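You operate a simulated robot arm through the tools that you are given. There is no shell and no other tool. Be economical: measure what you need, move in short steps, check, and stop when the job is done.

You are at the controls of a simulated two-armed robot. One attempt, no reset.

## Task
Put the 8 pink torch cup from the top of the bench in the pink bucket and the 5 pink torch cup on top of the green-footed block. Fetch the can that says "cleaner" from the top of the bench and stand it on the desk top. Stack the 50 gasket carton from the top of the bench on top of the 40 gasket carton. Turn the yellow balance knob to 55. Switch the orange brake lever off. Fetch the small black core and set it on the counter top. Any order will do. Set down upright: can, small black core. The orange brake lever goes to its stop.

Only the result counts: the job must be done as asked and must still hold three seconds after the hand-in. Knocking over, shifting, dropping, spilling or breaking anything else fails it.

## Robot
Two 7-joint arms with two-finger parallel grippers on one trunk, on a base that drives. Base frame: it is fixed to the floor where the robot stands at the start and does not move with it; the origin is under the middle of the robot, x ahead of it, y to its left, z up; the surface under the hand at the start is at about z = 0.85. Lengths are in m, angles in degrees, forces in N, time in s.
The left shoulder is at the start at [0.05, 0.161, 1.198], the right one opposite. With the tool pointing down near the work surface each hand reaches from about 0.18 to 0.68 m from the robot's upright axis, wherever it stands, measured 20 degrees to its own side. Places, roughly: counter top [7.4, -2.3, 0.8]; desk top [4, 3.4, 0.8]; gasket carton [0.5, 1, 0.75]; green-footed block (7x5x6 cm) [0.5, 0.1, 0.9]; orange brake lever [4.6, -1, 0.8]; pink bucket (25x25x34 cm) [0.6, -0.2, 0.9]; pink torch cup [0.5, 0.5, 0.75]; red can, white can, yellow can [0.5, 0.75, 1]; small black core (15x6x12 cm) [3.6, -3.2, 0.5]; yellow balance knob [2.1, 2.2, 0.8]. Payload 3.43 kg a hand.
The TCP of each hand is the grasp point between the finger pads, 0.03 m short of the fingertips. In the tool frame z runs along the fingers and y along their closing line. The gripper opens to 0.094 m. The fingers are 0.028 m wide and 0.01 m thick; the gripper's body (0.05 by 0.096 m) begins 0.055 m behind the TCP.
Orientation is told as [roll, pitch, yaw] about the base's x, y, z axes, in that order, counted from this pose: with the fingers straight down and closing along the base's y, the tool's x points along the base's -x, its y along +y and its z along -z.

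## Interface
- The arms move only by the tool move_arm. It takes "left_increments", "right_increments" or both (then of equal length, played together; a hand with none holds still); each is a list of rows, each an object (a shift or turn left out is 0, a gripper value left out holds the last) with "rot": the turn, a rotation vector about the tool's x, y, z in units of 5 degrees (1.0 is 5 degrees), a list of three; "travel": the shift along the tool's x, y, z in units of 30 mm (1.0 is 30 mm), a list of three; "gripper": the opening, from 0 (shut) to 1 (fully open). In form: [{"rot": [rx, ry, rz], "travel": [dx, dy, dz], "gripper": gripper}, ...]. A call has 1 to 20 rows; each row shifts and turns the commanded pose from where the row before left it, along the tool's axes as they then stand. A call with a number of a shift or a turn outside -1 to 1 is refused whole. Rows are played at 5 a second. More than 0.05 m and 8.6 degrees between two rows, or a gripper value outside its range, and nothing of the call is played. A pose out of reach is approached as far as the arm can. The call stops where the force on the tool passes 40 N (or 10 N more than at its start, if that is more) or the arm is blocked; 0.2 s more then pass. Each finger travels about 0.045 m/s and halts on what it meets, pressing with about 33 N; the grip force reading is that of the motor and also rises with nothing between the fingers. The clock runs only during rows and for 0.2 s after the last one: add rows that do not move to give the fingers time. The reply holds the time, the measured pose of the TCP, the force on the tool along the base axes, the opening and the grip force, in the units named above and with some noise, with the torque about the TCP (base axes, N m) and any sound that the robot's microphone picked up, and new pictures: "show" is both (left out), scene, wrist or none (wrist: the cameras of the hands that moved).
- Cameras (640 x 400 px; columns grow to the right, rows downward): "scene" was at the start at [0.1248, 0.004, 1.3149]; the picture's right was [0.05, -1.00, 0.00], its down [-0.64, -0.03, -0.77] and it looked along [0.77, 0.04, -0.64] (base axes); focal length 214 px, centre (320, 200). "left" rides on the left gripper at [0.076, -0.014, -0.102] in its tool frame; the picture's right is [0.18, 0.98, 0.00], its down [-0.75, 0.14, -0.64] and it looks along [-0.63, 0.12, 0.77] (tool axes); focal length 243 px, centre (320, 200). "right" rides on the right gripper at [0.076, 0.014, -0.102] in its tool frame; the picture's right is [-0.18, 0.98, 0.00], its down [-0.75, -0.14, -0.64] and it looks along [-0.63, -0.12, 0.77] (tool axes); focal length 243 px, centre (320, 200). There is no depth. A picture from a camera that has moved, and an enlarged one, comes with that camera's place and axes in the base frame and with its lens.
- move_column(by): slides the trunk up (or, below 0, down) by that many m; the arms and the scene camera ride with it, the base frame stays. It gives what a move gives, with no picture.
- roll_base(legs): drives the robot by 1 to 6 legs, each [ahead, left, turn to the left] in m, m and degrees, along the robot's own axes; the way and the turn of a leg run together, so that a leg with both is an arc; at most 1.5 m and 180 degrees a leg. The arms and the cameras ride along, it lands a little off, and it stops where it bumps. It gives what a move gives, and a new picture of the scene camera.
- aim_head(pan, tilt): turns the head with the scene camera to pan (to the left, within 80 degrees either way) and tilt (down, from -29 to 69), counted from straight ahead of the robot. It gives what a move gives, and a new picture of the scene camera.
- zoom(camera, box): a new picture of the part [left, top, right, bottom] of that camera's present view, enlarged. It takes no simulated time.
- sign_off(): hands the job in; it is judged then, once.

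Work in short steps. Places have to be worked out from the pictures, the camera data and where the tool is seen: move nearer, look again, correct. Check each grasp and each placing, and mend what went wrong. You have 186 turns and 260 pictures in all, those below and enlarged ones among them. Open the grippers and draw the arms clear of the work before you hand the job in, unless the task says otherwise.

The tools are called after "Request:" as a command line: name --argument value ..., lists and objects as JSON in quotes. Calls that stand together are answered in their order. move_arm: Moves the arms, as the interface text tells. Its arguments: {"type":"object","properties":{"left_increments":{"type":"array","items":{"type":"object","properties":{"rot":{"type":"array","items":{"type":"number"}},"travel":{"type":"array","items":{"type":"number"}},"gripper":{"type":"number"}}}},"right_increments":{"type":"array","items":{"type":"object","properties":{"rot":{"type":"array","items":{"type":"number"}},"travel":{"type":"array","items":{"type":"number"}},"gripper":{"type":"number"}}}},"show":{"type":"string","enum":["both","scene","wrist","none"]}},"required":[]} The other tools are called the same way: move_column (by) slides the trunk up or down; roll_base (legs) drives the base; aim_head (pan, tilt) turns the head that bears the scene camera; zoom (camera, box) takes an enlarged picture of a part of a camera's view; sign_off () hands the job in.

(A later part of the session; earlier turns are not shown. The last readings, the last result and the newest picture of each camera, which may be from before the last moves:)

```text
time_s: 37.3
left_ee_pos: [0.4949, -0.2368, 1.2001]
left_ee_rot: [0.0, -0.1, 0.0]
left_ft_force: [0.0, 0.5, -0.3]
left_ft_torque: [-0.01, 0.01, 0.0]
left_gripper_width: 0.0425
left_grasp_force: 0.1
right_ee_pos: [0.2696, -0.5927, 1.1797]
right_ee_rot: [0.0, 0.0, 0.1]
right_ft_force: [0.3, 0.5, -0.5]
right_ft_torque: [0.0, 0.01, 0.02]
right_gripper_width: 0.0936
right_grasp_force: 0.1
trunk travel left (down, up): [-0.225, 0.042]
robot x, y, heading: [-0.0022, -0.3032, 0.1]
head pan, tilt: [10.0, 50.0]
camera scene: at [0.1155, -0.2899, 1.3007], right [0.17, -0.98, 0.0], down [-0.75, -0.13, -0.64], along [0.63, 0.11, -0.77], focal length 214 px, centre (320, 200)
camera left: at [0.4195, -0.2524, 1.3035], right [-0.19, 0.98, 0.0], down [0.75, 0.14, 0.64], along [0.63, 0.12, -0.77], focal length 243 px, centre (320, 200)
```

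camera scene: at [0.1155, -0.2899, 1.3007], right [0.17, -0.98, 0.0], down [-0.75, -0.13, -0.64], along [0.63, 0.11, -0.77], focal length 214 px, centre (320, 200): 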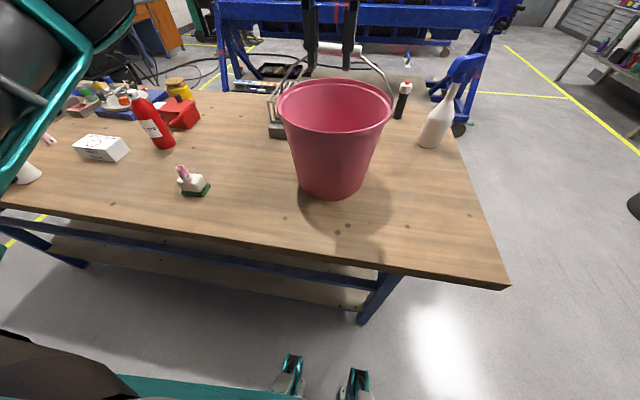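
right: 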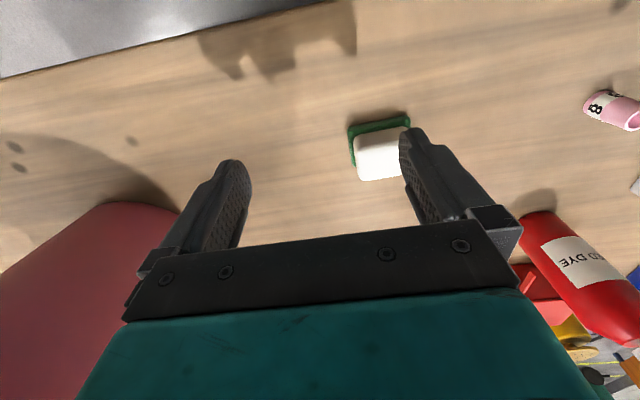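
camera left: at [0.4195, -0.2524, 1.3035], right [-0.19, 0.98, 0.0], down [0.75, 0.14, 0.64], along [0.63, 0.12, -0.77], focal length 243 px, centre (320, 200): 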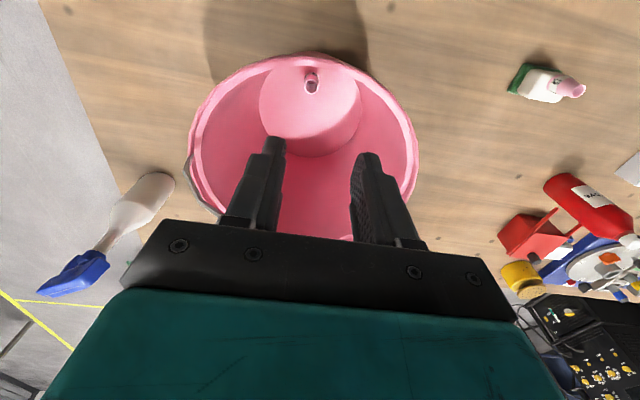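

8 cup is in the bucket. Retract the left arm and drive left along the bench to reach the cartons and cans.

Request:
move_arm --left_increments '[{"travel": [1, 0.8, 0], "gripper": 1.0}, {"travel": [1, 1, 0]}, {"travel": [1, 1, 0]}, {"travel": [1, 1, 0]}, {"travel": [1, 1, 0]}, {"travel": [0.5, 1, 0]}, {"travel": [0, 1, 0]}]' --show "none"

Request:
roll_base --legs '[[0, 0.85, 0]]'

Request:
aim_head --pan 15 --tilt 45

```text
time_s: 38.9
left_ee_pos: [0.3288, -0.0363, 1.2006]
left_ee_rot: [-0.2, 0.0, 0.1]
left_ft_force: [1.1, 0.3, -0.2]
left_ft_torque: [0.0, 0.03, -0.04]
left_gripper_width: 0.0941
left_grasp_force: 0.1
right_ee_pos: [0.269, -0.5922, 1.1796]
right_ee_rot: [0.0, 0.0, 0.1]
right_ft_force: [-0.4, -0.2, -1.4]
right_ft_torque: [0.01, 0.02, -0.02]
right_gripper_width: 0.0943
right_grasp_force: 0.0
trunk travel left (down, up): [-0.225, 0.042]
robot x, y, heading: [-0.0015, -0.3025, 0.0]
head pan, tilt: [10.0, 50.0]
```

```text
time_s: 46.7
left_ee_pos: [0.3228, 0.8141, 1.2005]
left_ee_rot: [-0.1, -0.1, 0.6]
left_ft_force: [0.1, 0.1, 1.2]
left_ft_torque: [-0.04, -0.01, -0.02]
left_gripper_width: 0.0942
left_grasp_force: 0.0
right_ee_pos: [0.2683, 0.2579, 1.1801]
right_ee_rot: [0.1, 0.0, 0.5]
right_ft_force: [-0.3, 0.1, 0.8]
right_ft_torque: [0.02, -0.01, -0.02]
right_gripper_width: 0.0939
right_grasp_force: 0.0
trunk travel left (down, up): [-0.225, 0.042]
robot x, y, heading: [-0.0065, 0.5441, 0.3]
head pan, tilt: [10.0, 50.0]
camera scene: at [0.1114, 0.5595, 1.3006], right [0.18, -0.98, 0.0], down [-0.75, -0.14, -0.64], along [0.63, 0.12, -0.77], focal length 214 px, centre (320, 200)
```

scene: 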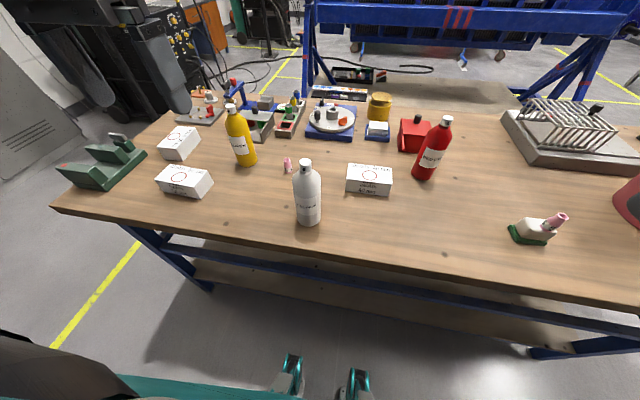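

```text
time_s: 47.4
left_ee_pos: [0.3219, 0.8146, 1.2011]
left_ee_rot: [0.0, 0.0, 0.6]
left_ft_force: [-0.2, -0.1, -0.1]
left_ft_torque: [0.01, -0.01, 0.0]
left_gripper_width: 0.094
left_grasp_force: 0.0
right_ee_pos: [0.2665, 0.2575, 1.1792]
right_ee_rot: [0.0, -0.1, 0.6]
right_ft_force: [-0.7, -0.1, 1.0]
right_ft_torque: [0.01, 0.02, 0.02]
right_gripper_width: 0.0941
right_grasp_force: 0.1
trunk travel left (down, up): [-0.225, 0.042]
robot x, y, heading: [-0.0044, 0.5464, 0.6]
head pan, tilt: [15.0, 45.0]
camera scene: at [0.1141, 0.5671, 1.3075], right [0.27, -0.96, 0.0], down [-0.68, -0.19, -0.71], along [0.68, 0.19, -0.71], focal length 214 px, centre (320, 200)
```

scene: 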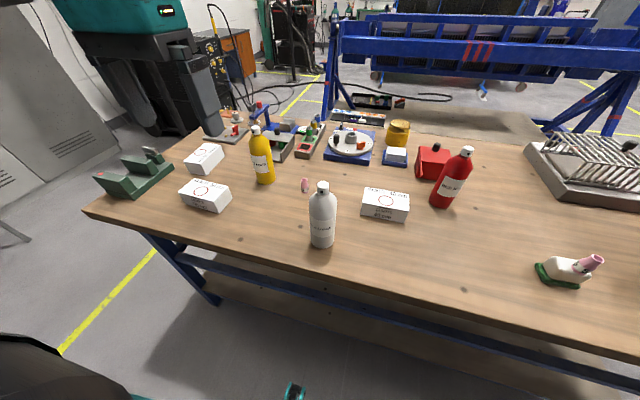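

Now reading the labels.

Request:
zoom --camera "scene" --box '[170, 130, 350, 250]'

Request:
zoom --camera "scene" --box '[350, 140, 500, 240]'

Request:
zoom --camera "scene" --box '[170, 130, 290, 210]'

```text
3.33 times, centred on (260, 190) of scene
camera zoom: at [0.1141, 0.5671, 1.3075], right [0.27, -0.96, 0.0], down [-0.68, -0.19, -0.71], along [0.68, 0.19, -0.71], focal length 715 px, centre (520, 233)
```

zoom: 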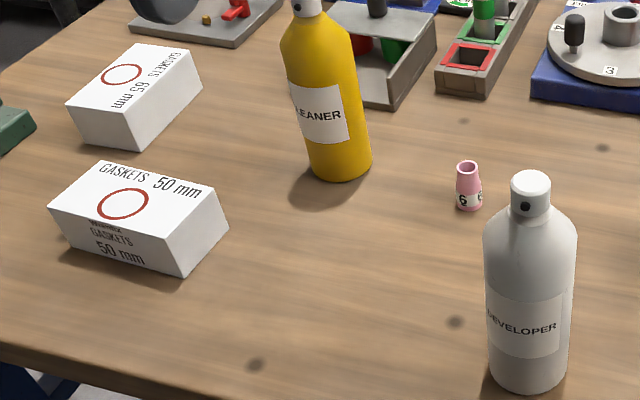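

```text
4.00 times, centred on (425, 190) of scene
camera zoom: at [0.1141, 0.5671, 1.3075], right [0.27, -0.96, 0.0], down [-0.68, -0.19, -0.71], along [0.68, 0.19, -0.71], focal length 858 px, centre (-100, 240)
```

zoom: 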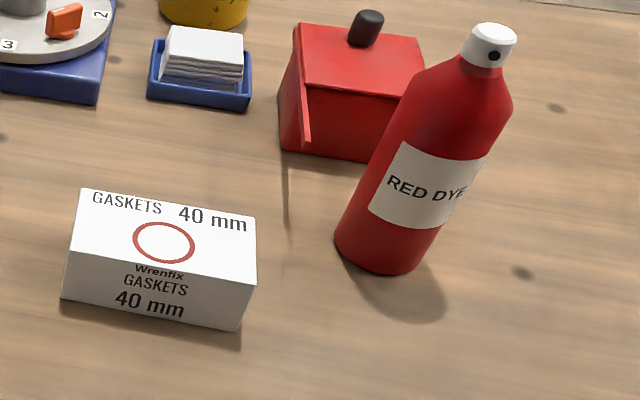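

```text
5.00 times, centred on (230, 170) of scene
camera zoom: at [0.1141, 0.5671, 1.3075], right [0.27, -0.96, 0.0], down [-0.68, -0.19, -0.71], along [0.68, 0.19, -0.71], focal length 1072 px, centre (770, 350)
```

zoom: 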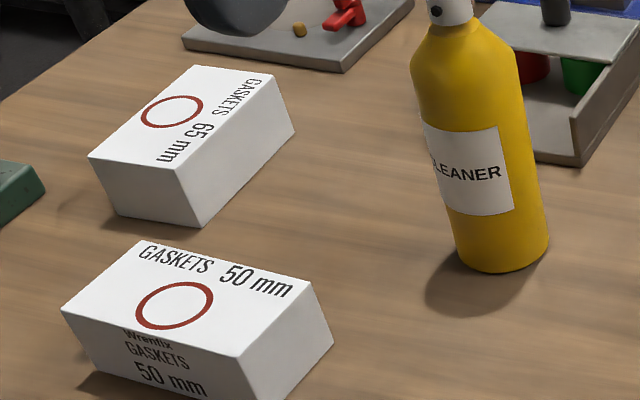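

Yellow can = CLEANER; 50 carton centred near (0.462, 1.005), 40 carton near (0.565, 0.505), both long along y and about 0.068 wide in x. Rotate the left hand to yaw ≈ 87°.

Request:
move_arm --left_increments '[{"rot": [0, 0, -1]}, {"rot": [0, 0, -1]}, {"rot": [0, 0, -1]}, {"rot": [0, 0, -1]}, {"rot": [0, 0, -1]}, {"rot": [0, 0, -1]}, {"rot": [0, 0, -1]}, {"rot": [0, 0, -1]}, {"rot": [0, 0, -1]}, {"rot": [0, 0, -1]}, {"rot": [0, 0, -1]}, {"rot": [0, 0, -1]}, {"rot": [0, 0, -1]}, {"rot": [0, 0, -1]}, {"rot": [0, 0, -1]}, {"rot": [0, 0, -1]}, {"rot": [0, 0, -1]}, {"rot": [0, 0, -0.4]}, {}]' --show "scene"

```text
time_s: 51.4
left_ee_pos: [0.3208, 0.8138, 1.2029]
left_ee_rot: [-0.1, 0.0, 87.6]
left_ft_force: [1.0, 0.1, 0.2]
left_ft_torque: [-0.02, 0.02, 0.0]
left_gripper_width: 0.094
left_grasp_force: 0.1
right_ee_pos: [0.2674, 0.258, 1.1796]
right_ee_rot: [0.0, 0.1, 0.4]
right_ft_force: [0.0, 0.3, -0.7]
right_ft_torque: [-0.01, 0.0, -0.01]
right_gripper_width: 0.094
right_grasp_force: 0.0
trunk travel left (down, up): [-0.225, 0.042]
robot x, y, heading: [-0.004, 0.5451, 0.5]
head pan, tilt: [15.0, 45.0]
camera scene: at [0.1141, 0.5672, 1.3076], right [0.27, -0.96, 0.0], down [-0.68, -0.19, -0.71], along [0.68, 0.19, -0.71], focal length 214 px, centre (320, 200)
```

scene: 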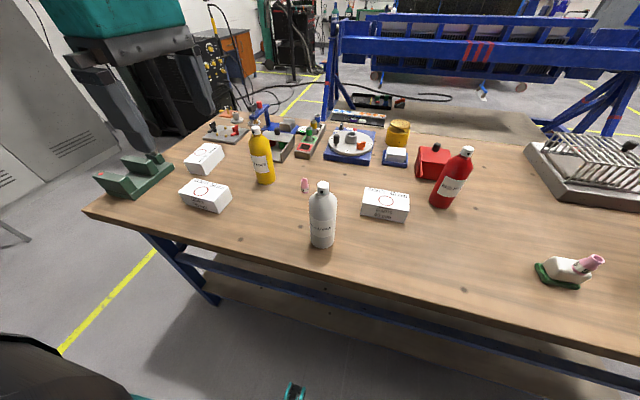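

Rotation OK. Move over the 50 carton at z≈1.1 to look.

Request:
move_arm --left_increments '[{"travel": [-1, -0.7, 0]}, {"travel": [-1, -0.7, 0]}, {"travel": [-1, -0.7, 0]}, {"travel": [-1, -0.7, 0]}, {"travel": [-1, -0.7, 0]}, {"travel": [-1, -0.7, 0]}, {"travel": [-0.5, -0.23, 0]}, {"travel": [0, 0, 1]}, {"travel": [0, 0, 1]}, {"travel": [0, 0, 1]}, {}]' --show "both"

```text
time_s: 53.8
left_ee_pos: [0.4643, 1.0037, 1.1106]
left_ee_rot: [-0.1, 0.0, 87.6]
left_ft_force: [0.6, 0.8, 0.7]
left_ft_torque: [-0.03, 0.0, 0.0]
left_gripper_width: 0.094
left_grasp_force: 0.1
right_ee_pos: [0.2684, 0.2581, 1.179]
right_ee_rot: [0.1, 0.0, 0.4]
right_ft_force: [0.2, 0.1, 0.0]
right_ft_torque: [-0.01, 0.01, -0.02]
right_gripper_width: 0.0937
right_grasp_force: 0.0
trunk travel left (down, up): [-0.225, 0.042]
robot x, y, heading: [-0.0053, 0.545, 0.2]
head pan, tilt: [15.0, 45.0]
camera scene: at [0.114, 0.567, 1.3076], right [0.27, -0.96, 0.0], down [-0.68, -0.19, -0.71], along [0.68, 0.19, -0.71], focal length 214 px, centre (320, 200)
camera left: at [0.4752, 0.9264, 1.2135], right [-0.99, -0.14, 0.0], down [-0.11, 0.76, 0.64], along [-0.09, 0.63, -0.77], focal length 243 px, centre (320, 200)
```

scene: 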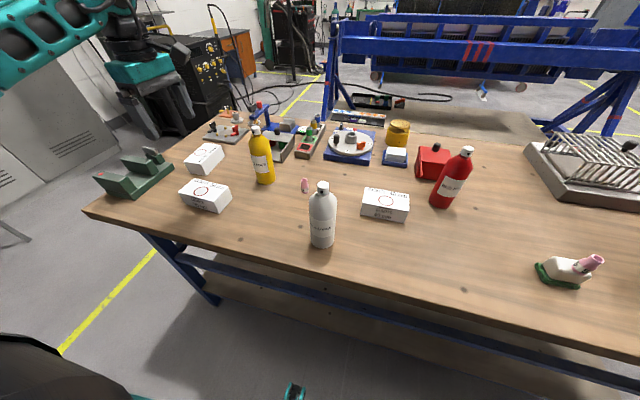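
left: 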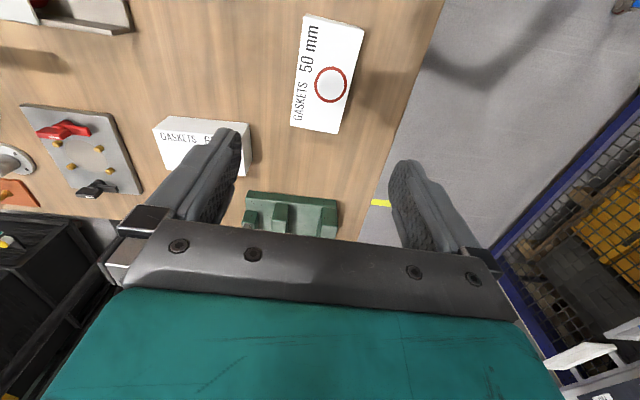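

Estimated carton centre (0.4625, 1.002), alignment matches. Descend and grip.

Request:
move_arm --left_increments '[{"travel": [0, 0, 1]}, {"travel": [0, 0, 1]}, {"travel": [0, 0, 1]}, {"travel": [0, 0, 1]}, {"travel": [0, 0, 1]}, {"travel": [0, 0, 1]}, {"travel": [0, 0, 0.8]}, {"travel": [0, 0, 0.5]}, {}, {"gripper": 0}, {}, {}, {}, {}]' --show "both"

```text
time_s: 56.8
left_ee_pos: [0.4646, 1.0039, 0.893]
left_ee_rot: [0.0, 0.1, 87.6]
left_ft_force: [0.1, 0.2, -0.3]
left_ft_torque: [-0.03, -0.02, 0.03]
left_gripper_width: 0.0702
left_grasp_force: 32.9
right_ee_pos: [0.2682, 0.2587, 1.1802]
right_ee_rot: [0.0, 0.0, 0.5]
right_ft_force: [-0.1, 0.0, -0.2]
right_ft_torque: [-0.02, 0.0, 0.01]
right_gripper_width: 0.0939
right_grasp_force: 0.1
trunk travel left (down, up): [-0.225, 0.042]
robot x, y, heading: [-0.0035, 0.543, 0.4]
head pan, tilt: [15.0, 45.0]
camera scene: at [0.1142, 0.5673, 1.3075], right [0.27, -0.96, 0.0], down [-0.68, -0.19, -0.71], along [0.68, 0.19, -0.71], focal length 214 px, centre (320, 200)
camera left: at [0.4752, 0.9257, 0.9959], right [-0.99, -0.14, 0.0], down [-0.11, 0.76, 0.64], along [-0.09, 0.63, -0.77], focal length 243 px, centre (320, 200)
```

scene: 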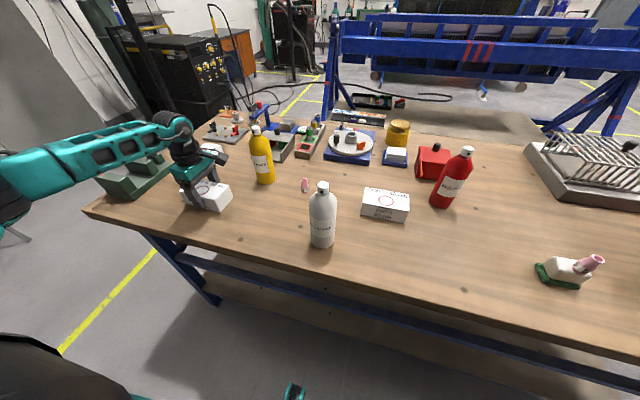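
left: 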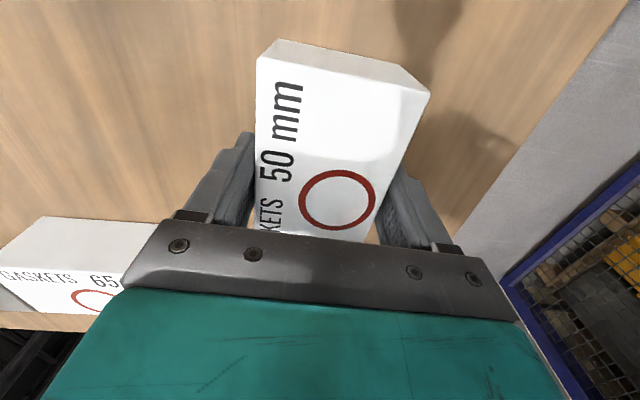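

Gripped (70 mm). Lift to z≈1.19.

Request:
move_arm --left_increments '[{"travel": [0, 0, -0.5]}, {"travel": [0, 0, -1]}, {"travel": [0, 0, -1]}, {"travel": [0, 0, -1]}, {"travel": [0, 0, -1]}, {"travel": [0, 0, -1]}, {"travel": [0, 0, -1]}, {"travel": [0, 0, -1]}, {"travel": [0, 0, -1]}, {"travel": [0, 0, -1]}, {"travel": [0, 0, -0.5]}]' --show "wrist"

Request:
move_arm --left_increments '[{"travel": [1, -0.25, 0]}, {"travel": [1, -0.25, 0]}, {"travel": [1, -0.25, 0]}, {"travel": [1, -0.25, 0]}, {"travel": [1, -0.25, 0]}, {"travel": [1, -0.25, 0]}, {"travel": [1, -0.25, 0]}, {"travel": [1, -0.25, 0]}, {"travel": [1, -0.25, 0]}, {"travel": [1, -0.25, 0]}, {"travel": [1, -0.25, 0]}, {"travel": [1, -0.25, 0]}, {"travel": [1, -0.25, 0]}, {"travel": [1, -0.25, 0]}, {"travel": [1, -0.25, 0]}, {"travel": [1, -0.25, 0]}, {"travel": [0.5, 0, 0]}, {}]' --show "both"

```text
time_s: 59.2
left_ee_pos: [0.4625, 1.0054, 1.1905]
left_ee_rot: [0.0, 0.1, 87.6]
left_ft_force: [-0.5, -0.5, -2.5]
left_ft_torque: [-0.03, 0.03, -0.01]
left_gripper_width: 0.07
left_grasp_force: 33.1
right_ee_pos: [0.2675, 0.2574, 1.1793]
right_ee_rot: [0.0, 0.0, 0.5]
right_ft_force: [-0.3, 0.7, 0.0]
right_ft_torque: [0.0, 0.02, 0.01]
right_gripper_width: 0.0938
right_grasp_force: 0.0
trunk travel left (down, up): [-0.225, 0.042]
robot x, y, heading: [-0.0052, 0.545, 0.7]
head pan, tilt: [15.0, 45.0]
camera left: at [0.475, 0.9273, 1.2934], right [-0.99, -0.14, 0.0], down [-0.11, 0.76, 0.64], along [-0.09, 0.63, -0.77], focal length 243 px, centre (320, 200)
```

left: 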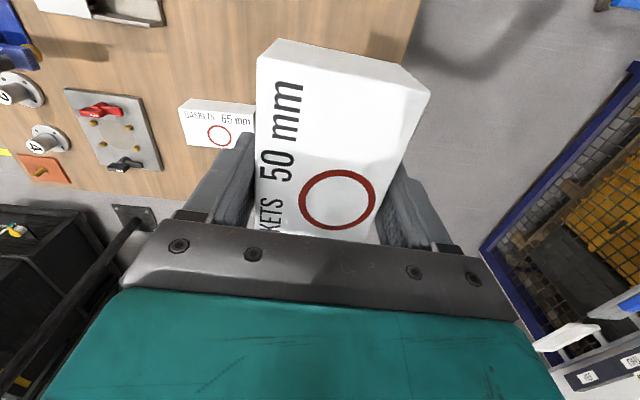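

```text
time_s: 63.0
left_ee_pos: [0.5472, 0.5065, 1.1928]
left_ee_rot: [-0.1, 0.0, 87.6]
left_ft_force: [0.5, 0.7, -2.2]
left_ft_torque: [0.01, 0.03, -0.02]
left_gripper_width: 0.0701
left_grasp_force: 33.0
left hand out of reach, approached as far as the arm can: row 16, 17
right_ee_pos: [0.2668, 0.2581, 1.1791]
right_ee_rot: [0.0, 0.0, 0.5]
right_ft_force: [-0.3, 0.2, -0.8]
right_ft_torque: [0.01, -0.02, -0.02]
right_gripper_width: 0.0939
right_grasp_force: 0.0
trunk travel left (down, up): [-0.225, 0.042]
robot x, y, heading: [-0.0025, 0.5469, 0.6]
head pan, tilt: [15.0, 45.0]
camera scene: at [0.1141, 0.5668, 1.3076], right [0.27, -0.96, 0.0], down [-0.68, -0.19, -0.71], along [0.68, 0.19, -0.71], focal length 214 px, centre (320, 200)
camera left: at [0.559, 0.4292, 1.2959], right [-0.99, -0.14, 0.0], down [-0.11, 0.76, 0.64], along [-0.09, 0.64, -0.77], focal length 243 px, centre (320, 200)
```

scene: 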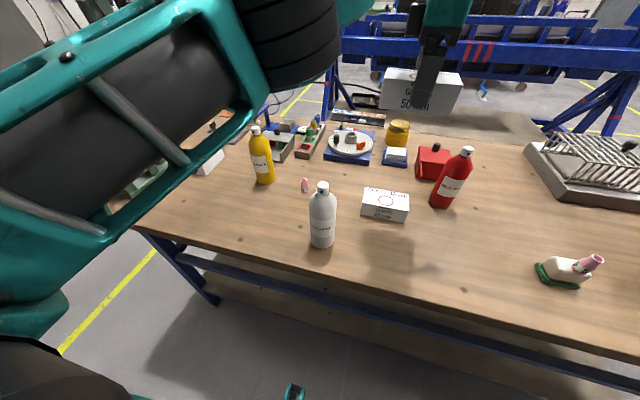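
left: 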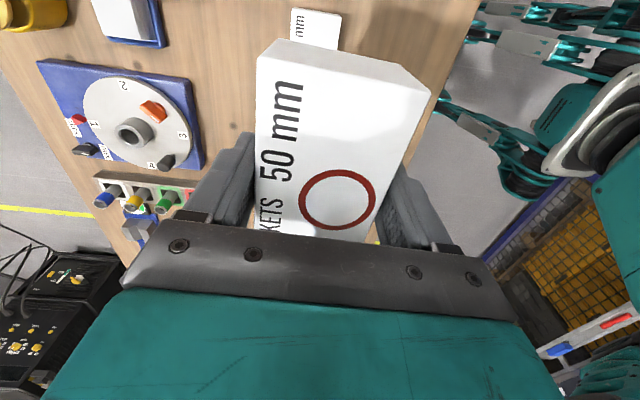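

Just out of reach here; I'll slide the base right by 0.15 m so the left arm has reach.

Request:
roll_base --legs '[[0, -0.15, 0]]'

Request:
move_arm --left_increments '[{"travel": [-1, 0, 0]}, {"travel": [-1, 0, 0]}, {"travel": [-1, 0, 0]}, {"travel": [-1, 0, 0]}, {"travel": [-1, 0, 0]}, {}]' --show "none"

```text
time_s: 64.9
left_ee_pos: [0.5492, 0.3618, 1.1927]
left_ee_rot: [0.0, -0.1, 87.6]
left_ft_force: [-0.7, 0.4, -2.0]
left_ft_torque: [0.01, 0.0, 0.04]
left_gripper_width: 0.07
left_grasp_force: 33.0
right_ee_pos: [0.2686, 0.1109, 1.1797]
right_ee_rot: [0.0, 0.0, 0.5]
right_ft_force: [-0.7, -0.1, 0.7]
right_ft_torque: [0.0, 0.01, -0.02]
right_gripper_width: 0.0941
right_grasp_force: 0.0
trunk travel left (down, up): [-0.225, 0.042]
robot x, y, heading: [-0.0038, 0.4033, 0.3]
head pan, tilt: [15.0, 45.0]
camera scene: at [0.1156, 0.4204, 1.3075], right [0.27, -0.96, 0.0], down [-0.68, -0.19, -0.71], along [0.68, 0.19, -0.71], focal length 214 px, centre (320, 200)
```

scene: 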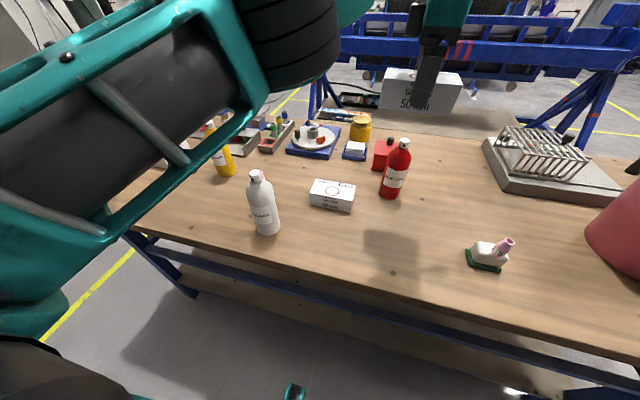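

```text
time_s: 66.3
left_ee_pos: [0.5558, 0.5102, 1.1911]
left_ee_rot: [0.0, 0.1, 87.6]
left_ft_force: [0.4, -0.1, -1.7]
left_ft_torque: [0.0, -0.02, 0.01]
left_gripper_width: 0.0702
left_grasp_force: 33.5
right_ee_pos: [0.2694, 0.1117, 1.1788]
right_ee_rot: [0.0, 0.0, 0.5]
right_ft_force: [-0.4, 0.2, 0.2]
right_ft_torque: [-0.01, -0.02, 0.0]
right_gripper_width: 0.0939
right_grasp_force: 0.0
trunk travel left (down, up): [-0.225, 0.042]
robot x, y, heading: [-0.0006, 0.3988, 0.6]
head pan, tilt: [15.0, 45.0]
```

Zoom on the 40 carton to refine its position.

Request:
zoom --camera "scene" --box '[290, 165, 374, 221]'

```text
7.14 times, centred on (332, 193) of scene
camera zoom: at [0.1156, 0.4203, 1.3075], right [0.27, -0.96, 0.0], down [-0.68, -0.19, -0.71], along [0.68, 0.19, -0.71], focal length 1532 px, centre (234, 250)
```

zoom: 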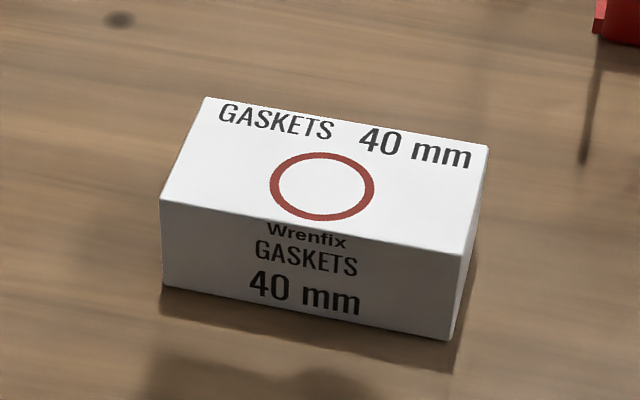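

40 carton centre ≈ (0.561, 0.506), yaw ≈ 0. Align and descend to just above it.

Request:
move_arm --left_increments '[{"rot": [0, 0, -0.45], "travel": [0.1, -0.17, 0]}, {"travel": [0, 0, 1]}, {"travel": [0, 0, 1]}, {"travel": [0, 0, 1]}, {"travel": [0, 0, 1]}, {"travel": [0, 0, 1]}, {"travel": [0, 0, 1]}, {"travel": [0, 0, 1]}, {"travel": [0, 0, 0.7]}, {}]' --show "both"

Request:
zoom --camera "scene" --box '[280, 140, 384, 221]'

```text
time_s: 68.5
left_ee_pos: [0.5618, 0.5062, 0.9614]
left_ee_rot: [0.0, 0.0, 89.9]
left_ft_force: [-0.3, 0.5, -1.4]
left_ft_torque: [0.03, 0.01, -0.01]
left_gripper_width: 0.0701
left_grasp_force: 32.8
right_ee_pos: [0.2692, 0.1115, 1.1799]
right_ee_rot: [0.0, -0.1, 0.4]
right_ft_force: [-1.1, -0.4, 0.0]
right_ft_torque: [0.0, 0.02, -0.04]
right_gripper_width: 0.0941
right_grasp_force: 0.1
trunk travel left (down, up): [-0.225, 0.042]
robot x, y, heading: [-0.0022, 0.3992, 0.6]
head pan, tilt: [15.0, 45.0]
camera scene: at [0.1155, 0.4208, 1.3075], right [0.27, -0.96, 0.0], down [-0.68, -0.19, -0.71], along [0.68, 0.19, -0.71], focal length 214 px, centre (320, 200)
camera left: at [0.5763, 0.4292, 1.065], right [-0.98, -0.18, 0.0], down [-0.14, 0.75, 0.64], along [-0.12, 0.63, -0.77], focal length 243 px, centre (320, 200)
```

scene: 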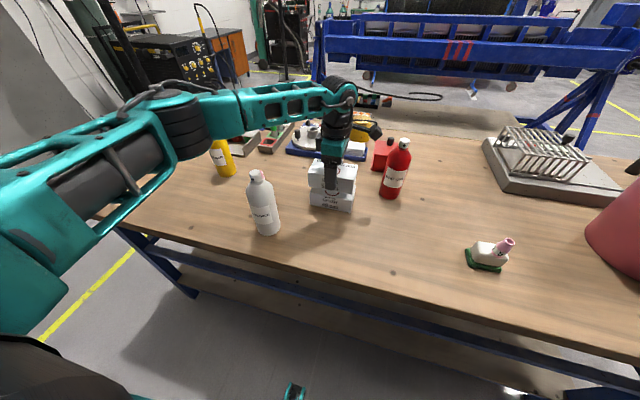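
left: 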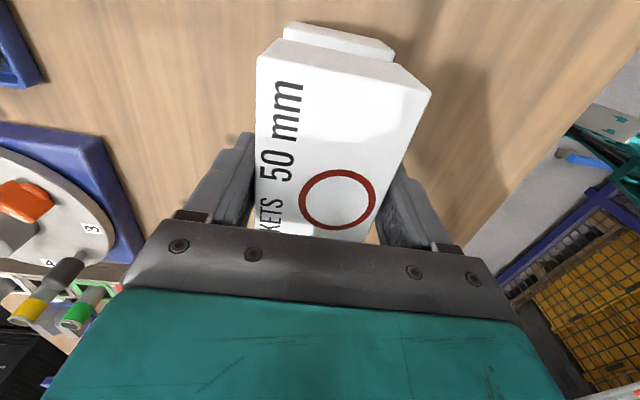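

```text
4.94 times, centred on (332, 180) of scene
camera zoom: at [0.1155, 0.4208, 1.3075], right [0.27, -0.96, 0.0], down [-0.68, -0.19, -0.71], along [0.68, 0.19, -0.71], focal length 1059 px, centre (261, 296)
```

zoom: 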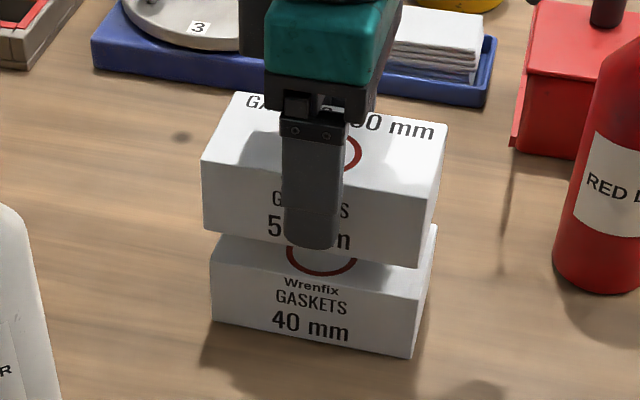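

Well aligned. Lower gently until contact.

Request:
move_arm --left_increments '[{"travel": [0, 0, 0.2]}, {"travel": [0, 0, 0.15]}, {"travel": [0, 0, 0.15]}, {}]' --show "none"

Request:
move_arm --left_increments '[{"travel": [0, 0, 0.08]}, {"travel": [0, 0, 0.08]}, {}]' --show "none"

```text
time_s: 69.5
left_ee_pos: [0.562, 0.5065, 0.9462]
left_ee_rot: [0.0, 0.0, 89.8]
left_ft_force: [0.7, -0.3, -2.2]
left_ft_torque: [0.01, 0.0, 0.02]
left_gripper_width: 0.07
left_grasp_force: 32.8
right_ee_pos: [0.2695, 0.1132, 1.1787]
right_ee_rot: [0.0, 0.0, 0.3]
right_ft_force: [0.3, 0.0, -0.4]
right_ft_torque: [0.01, 0.0, 0.01]
right_gripper_width: 0.094
right_grasp_force: 0.0
trunk travel left (down, up): [-0.225, 0.042]
robot x, y, heading: [-0.0047, 0.3986, 0.5]
head pan, tilt: [15.0, 45.0]
```

```text
time_s: 70.3
left_ee_pos: [0.5604, 0.5069, 0.9439]
left_ee_rot: [-0.1, -0.1, 89.8]
left_ft_force: [0.3, 0.2, -0.1]
left_ft_torque: [-0.01, -0.01, 0.0]
left_gripper_width: 0.07
left_grasp_force: 32.7
right_ee_pos: [0.2705, 0.1114, 1.1793]
right_ee_rot: [0.0, 0.0, 0.6]
right_ft_force: [0.5, -0.4, 0.4]
right_ft_torque: [0.02, 0.02, 0.01]
right_gripper_width: 0.094
right_grasp_force: 0.0
trunk travel left (down, up): [-0.225, 0.042]
robot x, y, heading: [-0.0033, 0.4003, 0.6]
head pan, tilt: [15.0, 45.0]
```

Contact (weight off). Open and rise.

Request:
move_arm --left_increments '[{"gripper": 0.85}, {"gripper": 1.0}, {}, {"travel": [0, 0, -0.5]}, {"travel": [0, 0, -1]}, {"travel": [0, 0, -1]}, {"travel": [0, 0, -1]}, {"travel": [0, 0, -1]}, {"travel": [0, 0, -1]}, {"travel": [0, 0, -1]}, {"travel": [0, 0, -1]}]' --show "scene"

Request:
zoom --camera "scene" --box '[280, 140, 384, 221]'

```text
time_s: 72.7
left_ee_pos: [0.5592, 0.5052, 1.1681]
left_ee_rot: [0.0, 0.2, 89.8]
left_ft_force: [1.0, -0.3, -0.3]
left_ft_torque: [-0.04, 0.03, -0.02]
left_gripper_width: 0.0939
left_grasp_force: 0.1
right_ee_pos: [0.2689, 0.1116, 1.1798]
right_ee_rot: [-0.1, 0.0, 0.5]
right_ft_force: [0.0, -0.4, 0.0]
right_ft_torque: [0.01, -0.01, 0.01]
right_gripper_width: 0.0939
right_grasp_force: 0.1
trunk travel left (down, up): [-0.225, 0.042]
robot x, y, heading: [-0.0024, 0.3995, 0.4]
head pan, tilt: [15.0, 45.0]
camera scene: at [0.1151, 0.4205, 1.3076], right [0.27, -0.96, 0.0], down [-0.68, -0.19, -0.71], along [0.68, 0.19, -0.71], focal length 214 px, centre (320, 200)
```

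scene: 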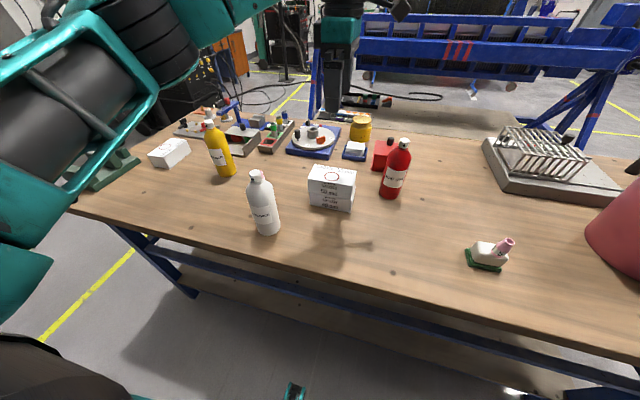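

```text
4.94 times, centred on (332, 180) of scene
camera zoom: at [0.1151, 0.4205, 1.3076], right [0.27, -0.96, 0.0], down [-0.68, -0.19, -0.71], along [0.68, 0.19, -0.71], focal length 1059 px, centre (261, 296)
```

zoom: 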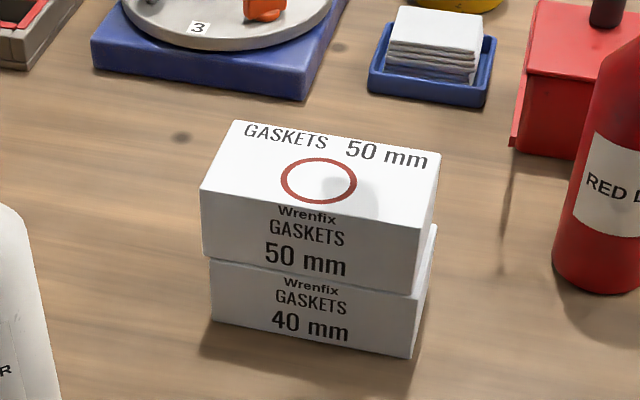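

Stack is good. Now the yellow can: retract the left hand, rotate back to yaw 0, and shift the base left 0.27 m.

Request:
move_arm --left_increments '[{"travel": [0, 1, -0.8]}, {"travel": [0, 1, 0]}, {"travel": [0, 1, 0]}, {"travel": [0, 1, 0]}, {"travel": [0, 1, 0]}, {"travel": [0, 1, 0]}, {"travel": [0, 1, 0]}]' --show "none"

Request:
move_arm --left_increments '[{"rot": [0, 0, 1]}, {"rot": [0, 0, 1]}, {"rot": [0, 0, 1]}, {"rot": [0, 0, 1]}, {"rot": [0, 0, 1]}, {"rot": [0, 0, 1]}, {"rot": [0, 0, 1]}, {"rot": [0, 0, 1]}, {"rot": [0, 0, 1]}, {"rot": [0, 0, 1]}, {"rot": [0, 0, 1]}, {"rot": [0, 0, 1]}, {"rot": [0, 0, 1]}, {"rot": [0, 0, 1]}, {"rot": [0, 0, 1]}, {"rot": [0, 0, 1]}, {"rot": [0, 0, 1]}, {"rot": [0, 0, 0.9]}]' --show "none"

Request:
roll_base --legs '[[0, 0.27, 0]]'

```text
time_s: 74.3
left_ee_pos: [0.3498, 0.5081, 1.1917]
left_ee_rot: [-0.1, 0.1, 89.9]
left_ft_force: [-0.1, 0.4, 0.2]
left_ft_torque: [-0.03, 0.0, -0.02]
left_gripper_width: 0.0943
left_grasp_force: 0.1
right_ee_pos: [0.2684, 0.1104, 1.1791]
right_ee_rot: [0.0, 0.0, 0.4]
right_ft_force: [-0.3, -0.2, -0.8]
right_ft_torque: [-0.01, 0.02, 0.01]
right_gripper_width: 0.0944
right_grasp_force: 0.1
trunk travel left (down, up): [-0.225, 0.042]
robot x, y, heading: [-0.0046, 0.3981, 0.6]
head pan, tilt: [15.0, 45.0]
```

```text
time_s: 78.1
left_ee_pos: [0.3502, 0.5081, 1.1906]
left_ee_rot: [-0.1, -0.1, 0.3]
left_ft_force: [-0.5, 0.1, 0.1]
left_ft_torque: [0.01, 0.0, -0.02]
left_gripper_width: 0.0941
left_grasp_force: 0.1
right_ee_pos: [0.2687, 0.1112, 1.1788]
right_ee_rot: [0.0, 0.0, 0.4]
right_ft_force: [0.5, 0.0, -0.7]
right_ft_torque: [0.02, 0.02, -0.02]
right_gripper_width: 0.0941
right_grasp_force: 0.0
trunk travel left (down, up): [-0.225, 0.042]
robot x, y, heading: [-0.0025, 0.3995, 0.5]
head pan, tilt: [15.0, 45.0]
```

```text
time_s: 81.0
left_ee_pos: [0.3495, 0.772, 1.1909]
left_ee_rot: [-0.2, -0.1, 0.1]
left_ft_force: [0.1, 0.1, 0.6]
left_ft_torque: [0.01, 0.05, -0.01]
left_gripper_width: 0.0941
left_grasp_force: 0.0
right_ee_pos: [0.2662, 0.3768, 1.18]
right_ee_rot: [-0.1, 0.0, 0.3]
right_ft_force: [0.0, 0.4, -0.5]
right_ft_torque: [-0.05, 0.01, 0.0]
right_gripper_width: 0.0936
right_grasp_force: 0.0
trunk travel left (down, up): [-0.225, 0.042]
robot x, y, heading: [-0.0019, 0.6637, 0.2]
head pan, tilt: [15.0, 45.0]
camera scene: at [0.1137, 0.6857, 1.3076], right [0.26, -0.96, 0.0], down [-0.68, -0.19, -0.71], along [0.68, 0.19, -0.71], focal length 214 px, centre (320, 200)
```

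scene: 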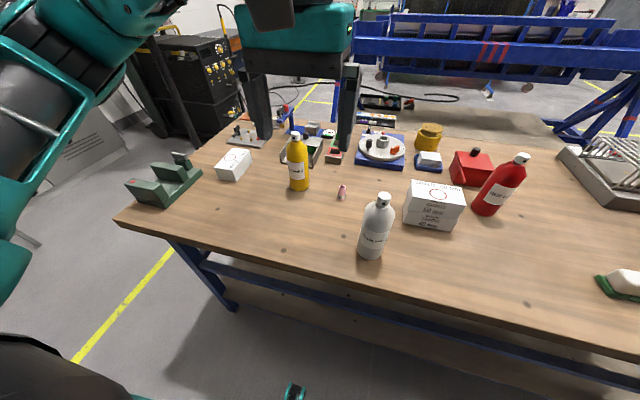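

Scene fine. Pitch the left hand by 45° (fingers forward-down) and align in y with the yellow can.

Request:
move_arm --left_increments '[{"rot": [0, -1, 0], "travel": [0, 0.4, 0]}, {"rot": [0, -1, 0], "travel": [0, 0.4, 0]}, {"rot": [0, -1, 0], "travel": [0, 0.4, 0]}, {"rot": [0, -1, 0], "travel": [0, 0.4, 0]}, {"rot": [0, -1, 0], "travel": [0, 0.4, 0]}, {"rot": [0, -1, 0], "travel": [0, 0.4, 0]}, {"rot": [0, -1, 0], "travel": [0, 0.4, 0]}, {"rot": [0, -1, 0], "travel": [0, 0.5, 0]}, {"rot": [0, -1, 0], "travel": [0, 0.5, 0]}, {}]' --show "both"

```text
time_s: 83.2
left_ee_pos: [0.3569, 0.8863, 1.1985]
left_ee_rot: [0.0, -45.1, 0.1]
left_ft_force: [0.2, 0.2, -0.4]
left_ft_torque: [0.0, 0.01, 0.03]
left_gripper_width: 0.0939
left_grasp_force: 0.0
left hand out of reach, approached as far as the arm can: row 9
right_ee_pos: [0.265, 0.375, 1.179]
right_ee_rot: [0.0, 0.0, 0.3]
right_ft_force: [0.8, -0.5, 0.1]
right_ft_torque: [-0.02, 0.0, -0.02]
right_gripper_width: 0.0942
right_grasp_force: 0.1
trunk travel left (down, up): [-0.225, 0.042]
robot x, y, heading: [-0.0058, 0.6626, 0.4]
head pan, tilt: [15.0, 45.0]
camera scene: at [0.1138, 0.6854, 1.3076], right [0.26, -0.96, 0.0], down [-0.68, -0.19, -0.71], along [0.68, 0.19, -0.71], focal length 214 px, centre (320, 200)
camera left: at [0.2317, 0.871, 1.217], right [-0.13, 0.98, -0.13], down [0.08, 0.14, 0.99], along [0.99, 0.12, -0.1], focal length 243 px, centre (320, 200)
```

scene: 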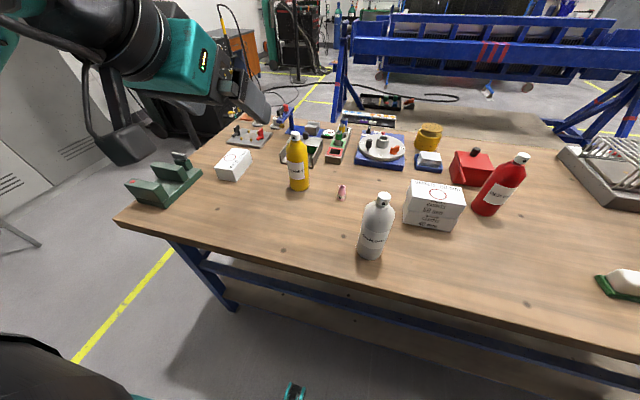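
left: 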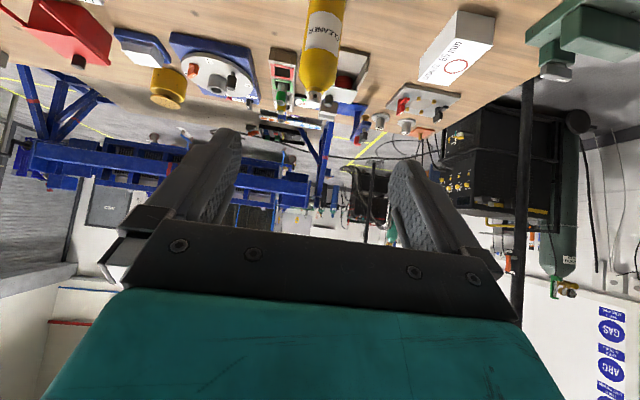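

Descend to z≈0.94, 10 cm short of the can.

Request:
move_arm --left_increments '[{"travel": [0.303, 0, 0.916]}, {"travel": [0.303, 0, 0.916]}, {"travel": [0.303, 0, 0.916]}, {"travel": [0.303, 0, 0.916]}, {"travel": [0.303, 0, 0.916]}, {"travel": [0.303, 0, 0.916]}, {"travel": [0.303, 0, 0.916]}, {"travel": [0.303, 0, 0.916]}, {"travel": [0.303, 0, 0.916]}, {"travel": [0.303, 0, 0.916]}, {}]' --show "both"

```text
time_s: 85.6
left_ee_pos: [0.4894, 0.8846, 0.9377]
left_ee_rot: [-0.1, -45.1, 0.0]
left_ft_force: [0.4, 0.0, 0.2]
left_ft_torque: [-0.02, -0.01, -0.03]
left_gripper_width: 0.0941
left_grasp_force: 0.1
right_ee_pos: [0.2671, 0.3766, 1.1789]
right_ee_rot: [-0.1, -0.1, 0.2]
right_ft_force: [0.8, 0.6, -0.3]
right_ft_torque: [0.02, -0.03, 0.01]
right_gripper_width: 0.0942
right_grasp_force: 0.0
trunk travel left (down, up): [-0.225, 0.042]
robot x, y, heading: [-0.006, 0.6617, 0.3]
head pan, tilt: [15.0, 45.0]
camera scene: at [0.1136, 0.6855, 1.3076], right [0.26, -0.96, 0.0], down [-0.68, -0.19, -0.71], along [0.68, 0.19, -0.71], focal length 214 px, centre (320, 200)
camera left: at [0.3631, 0.8695, 0.957], right [-0.13, 0.98, -0.13], down [0.08, 0.14, 0.99], along [0.99, 0.12, -0.09], focal length 243 px, centre (320, 200)
```

scene: 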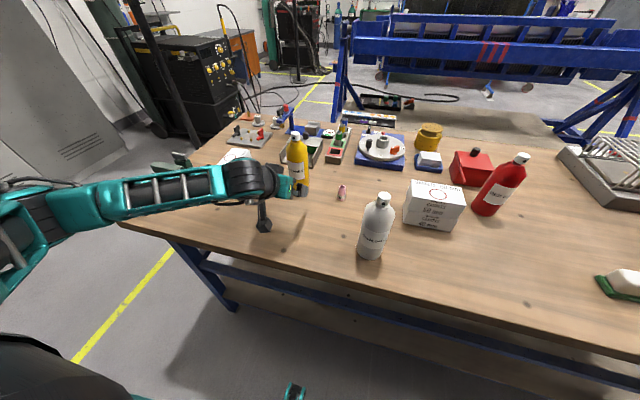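
left: 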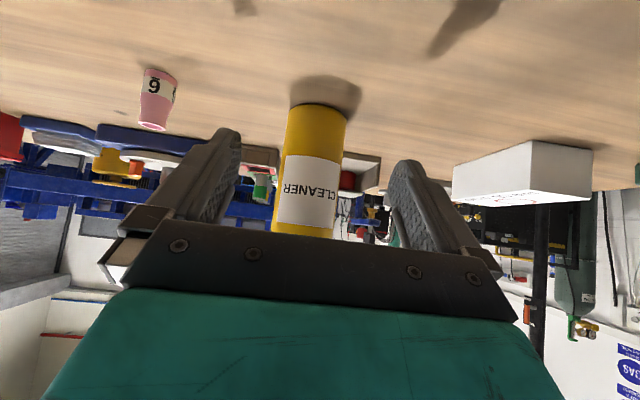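

Can is centred laterally (y≈0.885, x≈0.595). Advance 8.7 cm to x≈0.577 (palm clearance) and look.

Request:
move_arm --left_increments '[{"travel": [-0.68, 0, 0.68]}, {"travel": [-0.68, 0, 0.68]}, {"travel": [-0.68, 0, 0.68]}, {}]' --show "both"

```text
time_s: 86.6
left_ee_pos: [0.5747, 0.8858, 0.9393]
left_ee_rot: [-0.1, -45.1, 0.1]
left_ft_force: [-0.2, -0.2, 0.8]
left_ft_torque: [0.02, 0.03, -0.01]
left_gripper_width: 0.0938
left_grasp_force: 0.0
right_ee_pos: [0.2668, 0.3756, 1.1791]
right_ee_rot: [-0.1, 0.0, 0.3]
right_ft_force: [-0.5, -0.7, 0.2]
right_ft_torque: [0.0, -0.03, -0.03]
right_gripper_width: 0.0939
right_grasp_force: 0.1
trunk travel left (down, up): [-0.225, 0.042]
robot x, y, heading: [-0.0046, 0.6641, -0.1]
head pan, tilt: [15.0, 45.0]
camera scene: at [0.1136, 0.6856, 1.3076], right [0.26, -0.96, 0.0], down [-0.68, -0.19, -0.71], along [0.68, 0.19, -0.71], focal length 214 px, centre (320, 200)
camera left: at [0.4491, 0.8705, 0.9582], right [-0.13, 0.98, -0.13], down [0.08, 0.14, 0.99], along [0.99, 0.12, -0.1], focal length 243 px, centre (320, 200)
```

scene: 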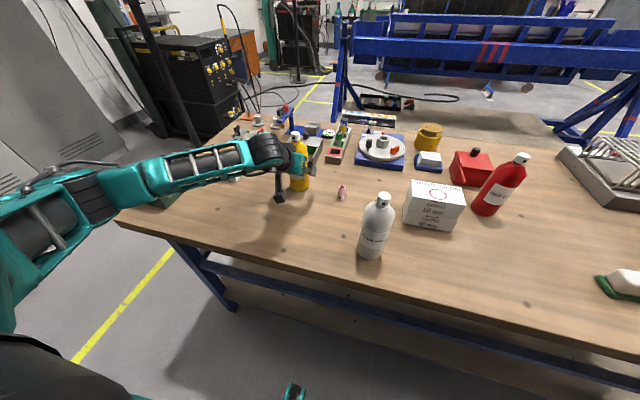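
left: 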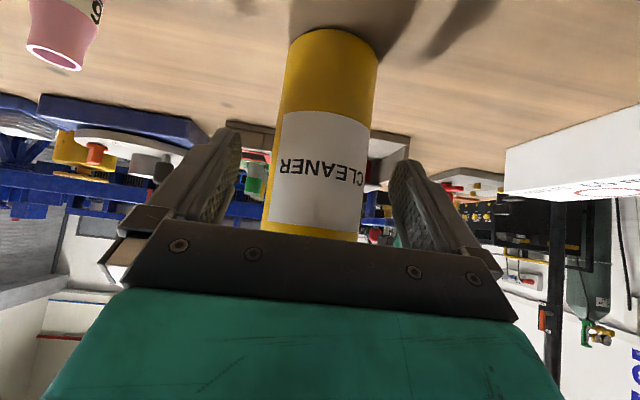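

Front of the can is at x≈0.58, so its centre ~0.61; advance 2 cm more and close.

Request:
move_arm --left_increments '[{"travel": [-0.45, 0, 0.45]}, {}, {"gripper": 0}, {}, {}, {}, {}]' --show "both"

```text
time_s: 88.2
left_ee_pos: [0.5934, 0.8851, 0.9382]
left_ee_rot: [-0.1, -45.1, 0.2]
left_ft_force: [0.6, 0.0, -0.3]
left_ft_torque: [-0.01, -0.11, 0.02]
left_gripper_width: 0.064
left_grasp_force: 33.1
right_ee_pos: [0.2658, 0.3766, 1.1804]
right_ee_rot: [-0.1, 0.0, 0.2]
right_ft_force: [-1.1, -0.1, 0.0]
right_ft_torque: [0.0, -0.02, 0.01]
right_gripper_width: 0.094
right_grasp_force: 0.1
trunk travel left (down, up): [-0.225, 0.042]
robot x, y, heading: [-0.0043, 0.6628, 0.1]
head pan, tilt: [15.0, 45.0]
camera scene: at [0.1139, 0.6856, 1.3075], right [0.26, -0.96, 0.0], down [-0.68, -0.19, -0.71], along [0.68, 0.19, -0.71], focal length 214 px, centre (320, 200)
camera left: at [0.4681, 0.8703, 0.9575], right [-0.13, 0.98, -0.13], down [0.08, 0.14, 0.99], along [0.99, 0.12, -0.1], focal length 243 px, centre (320, 200)
```

scene: 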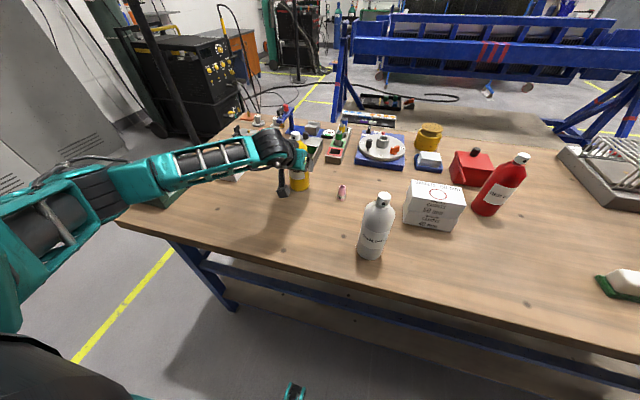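
left: 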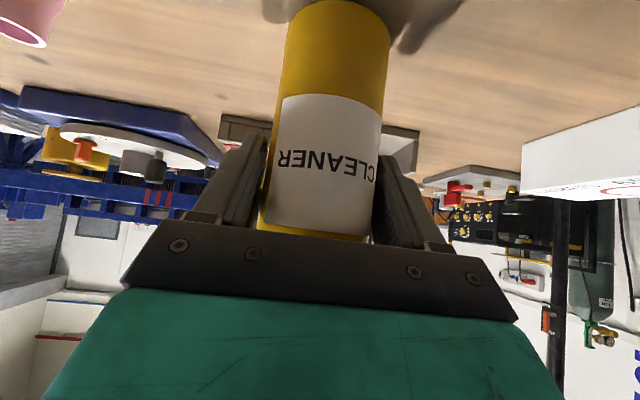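

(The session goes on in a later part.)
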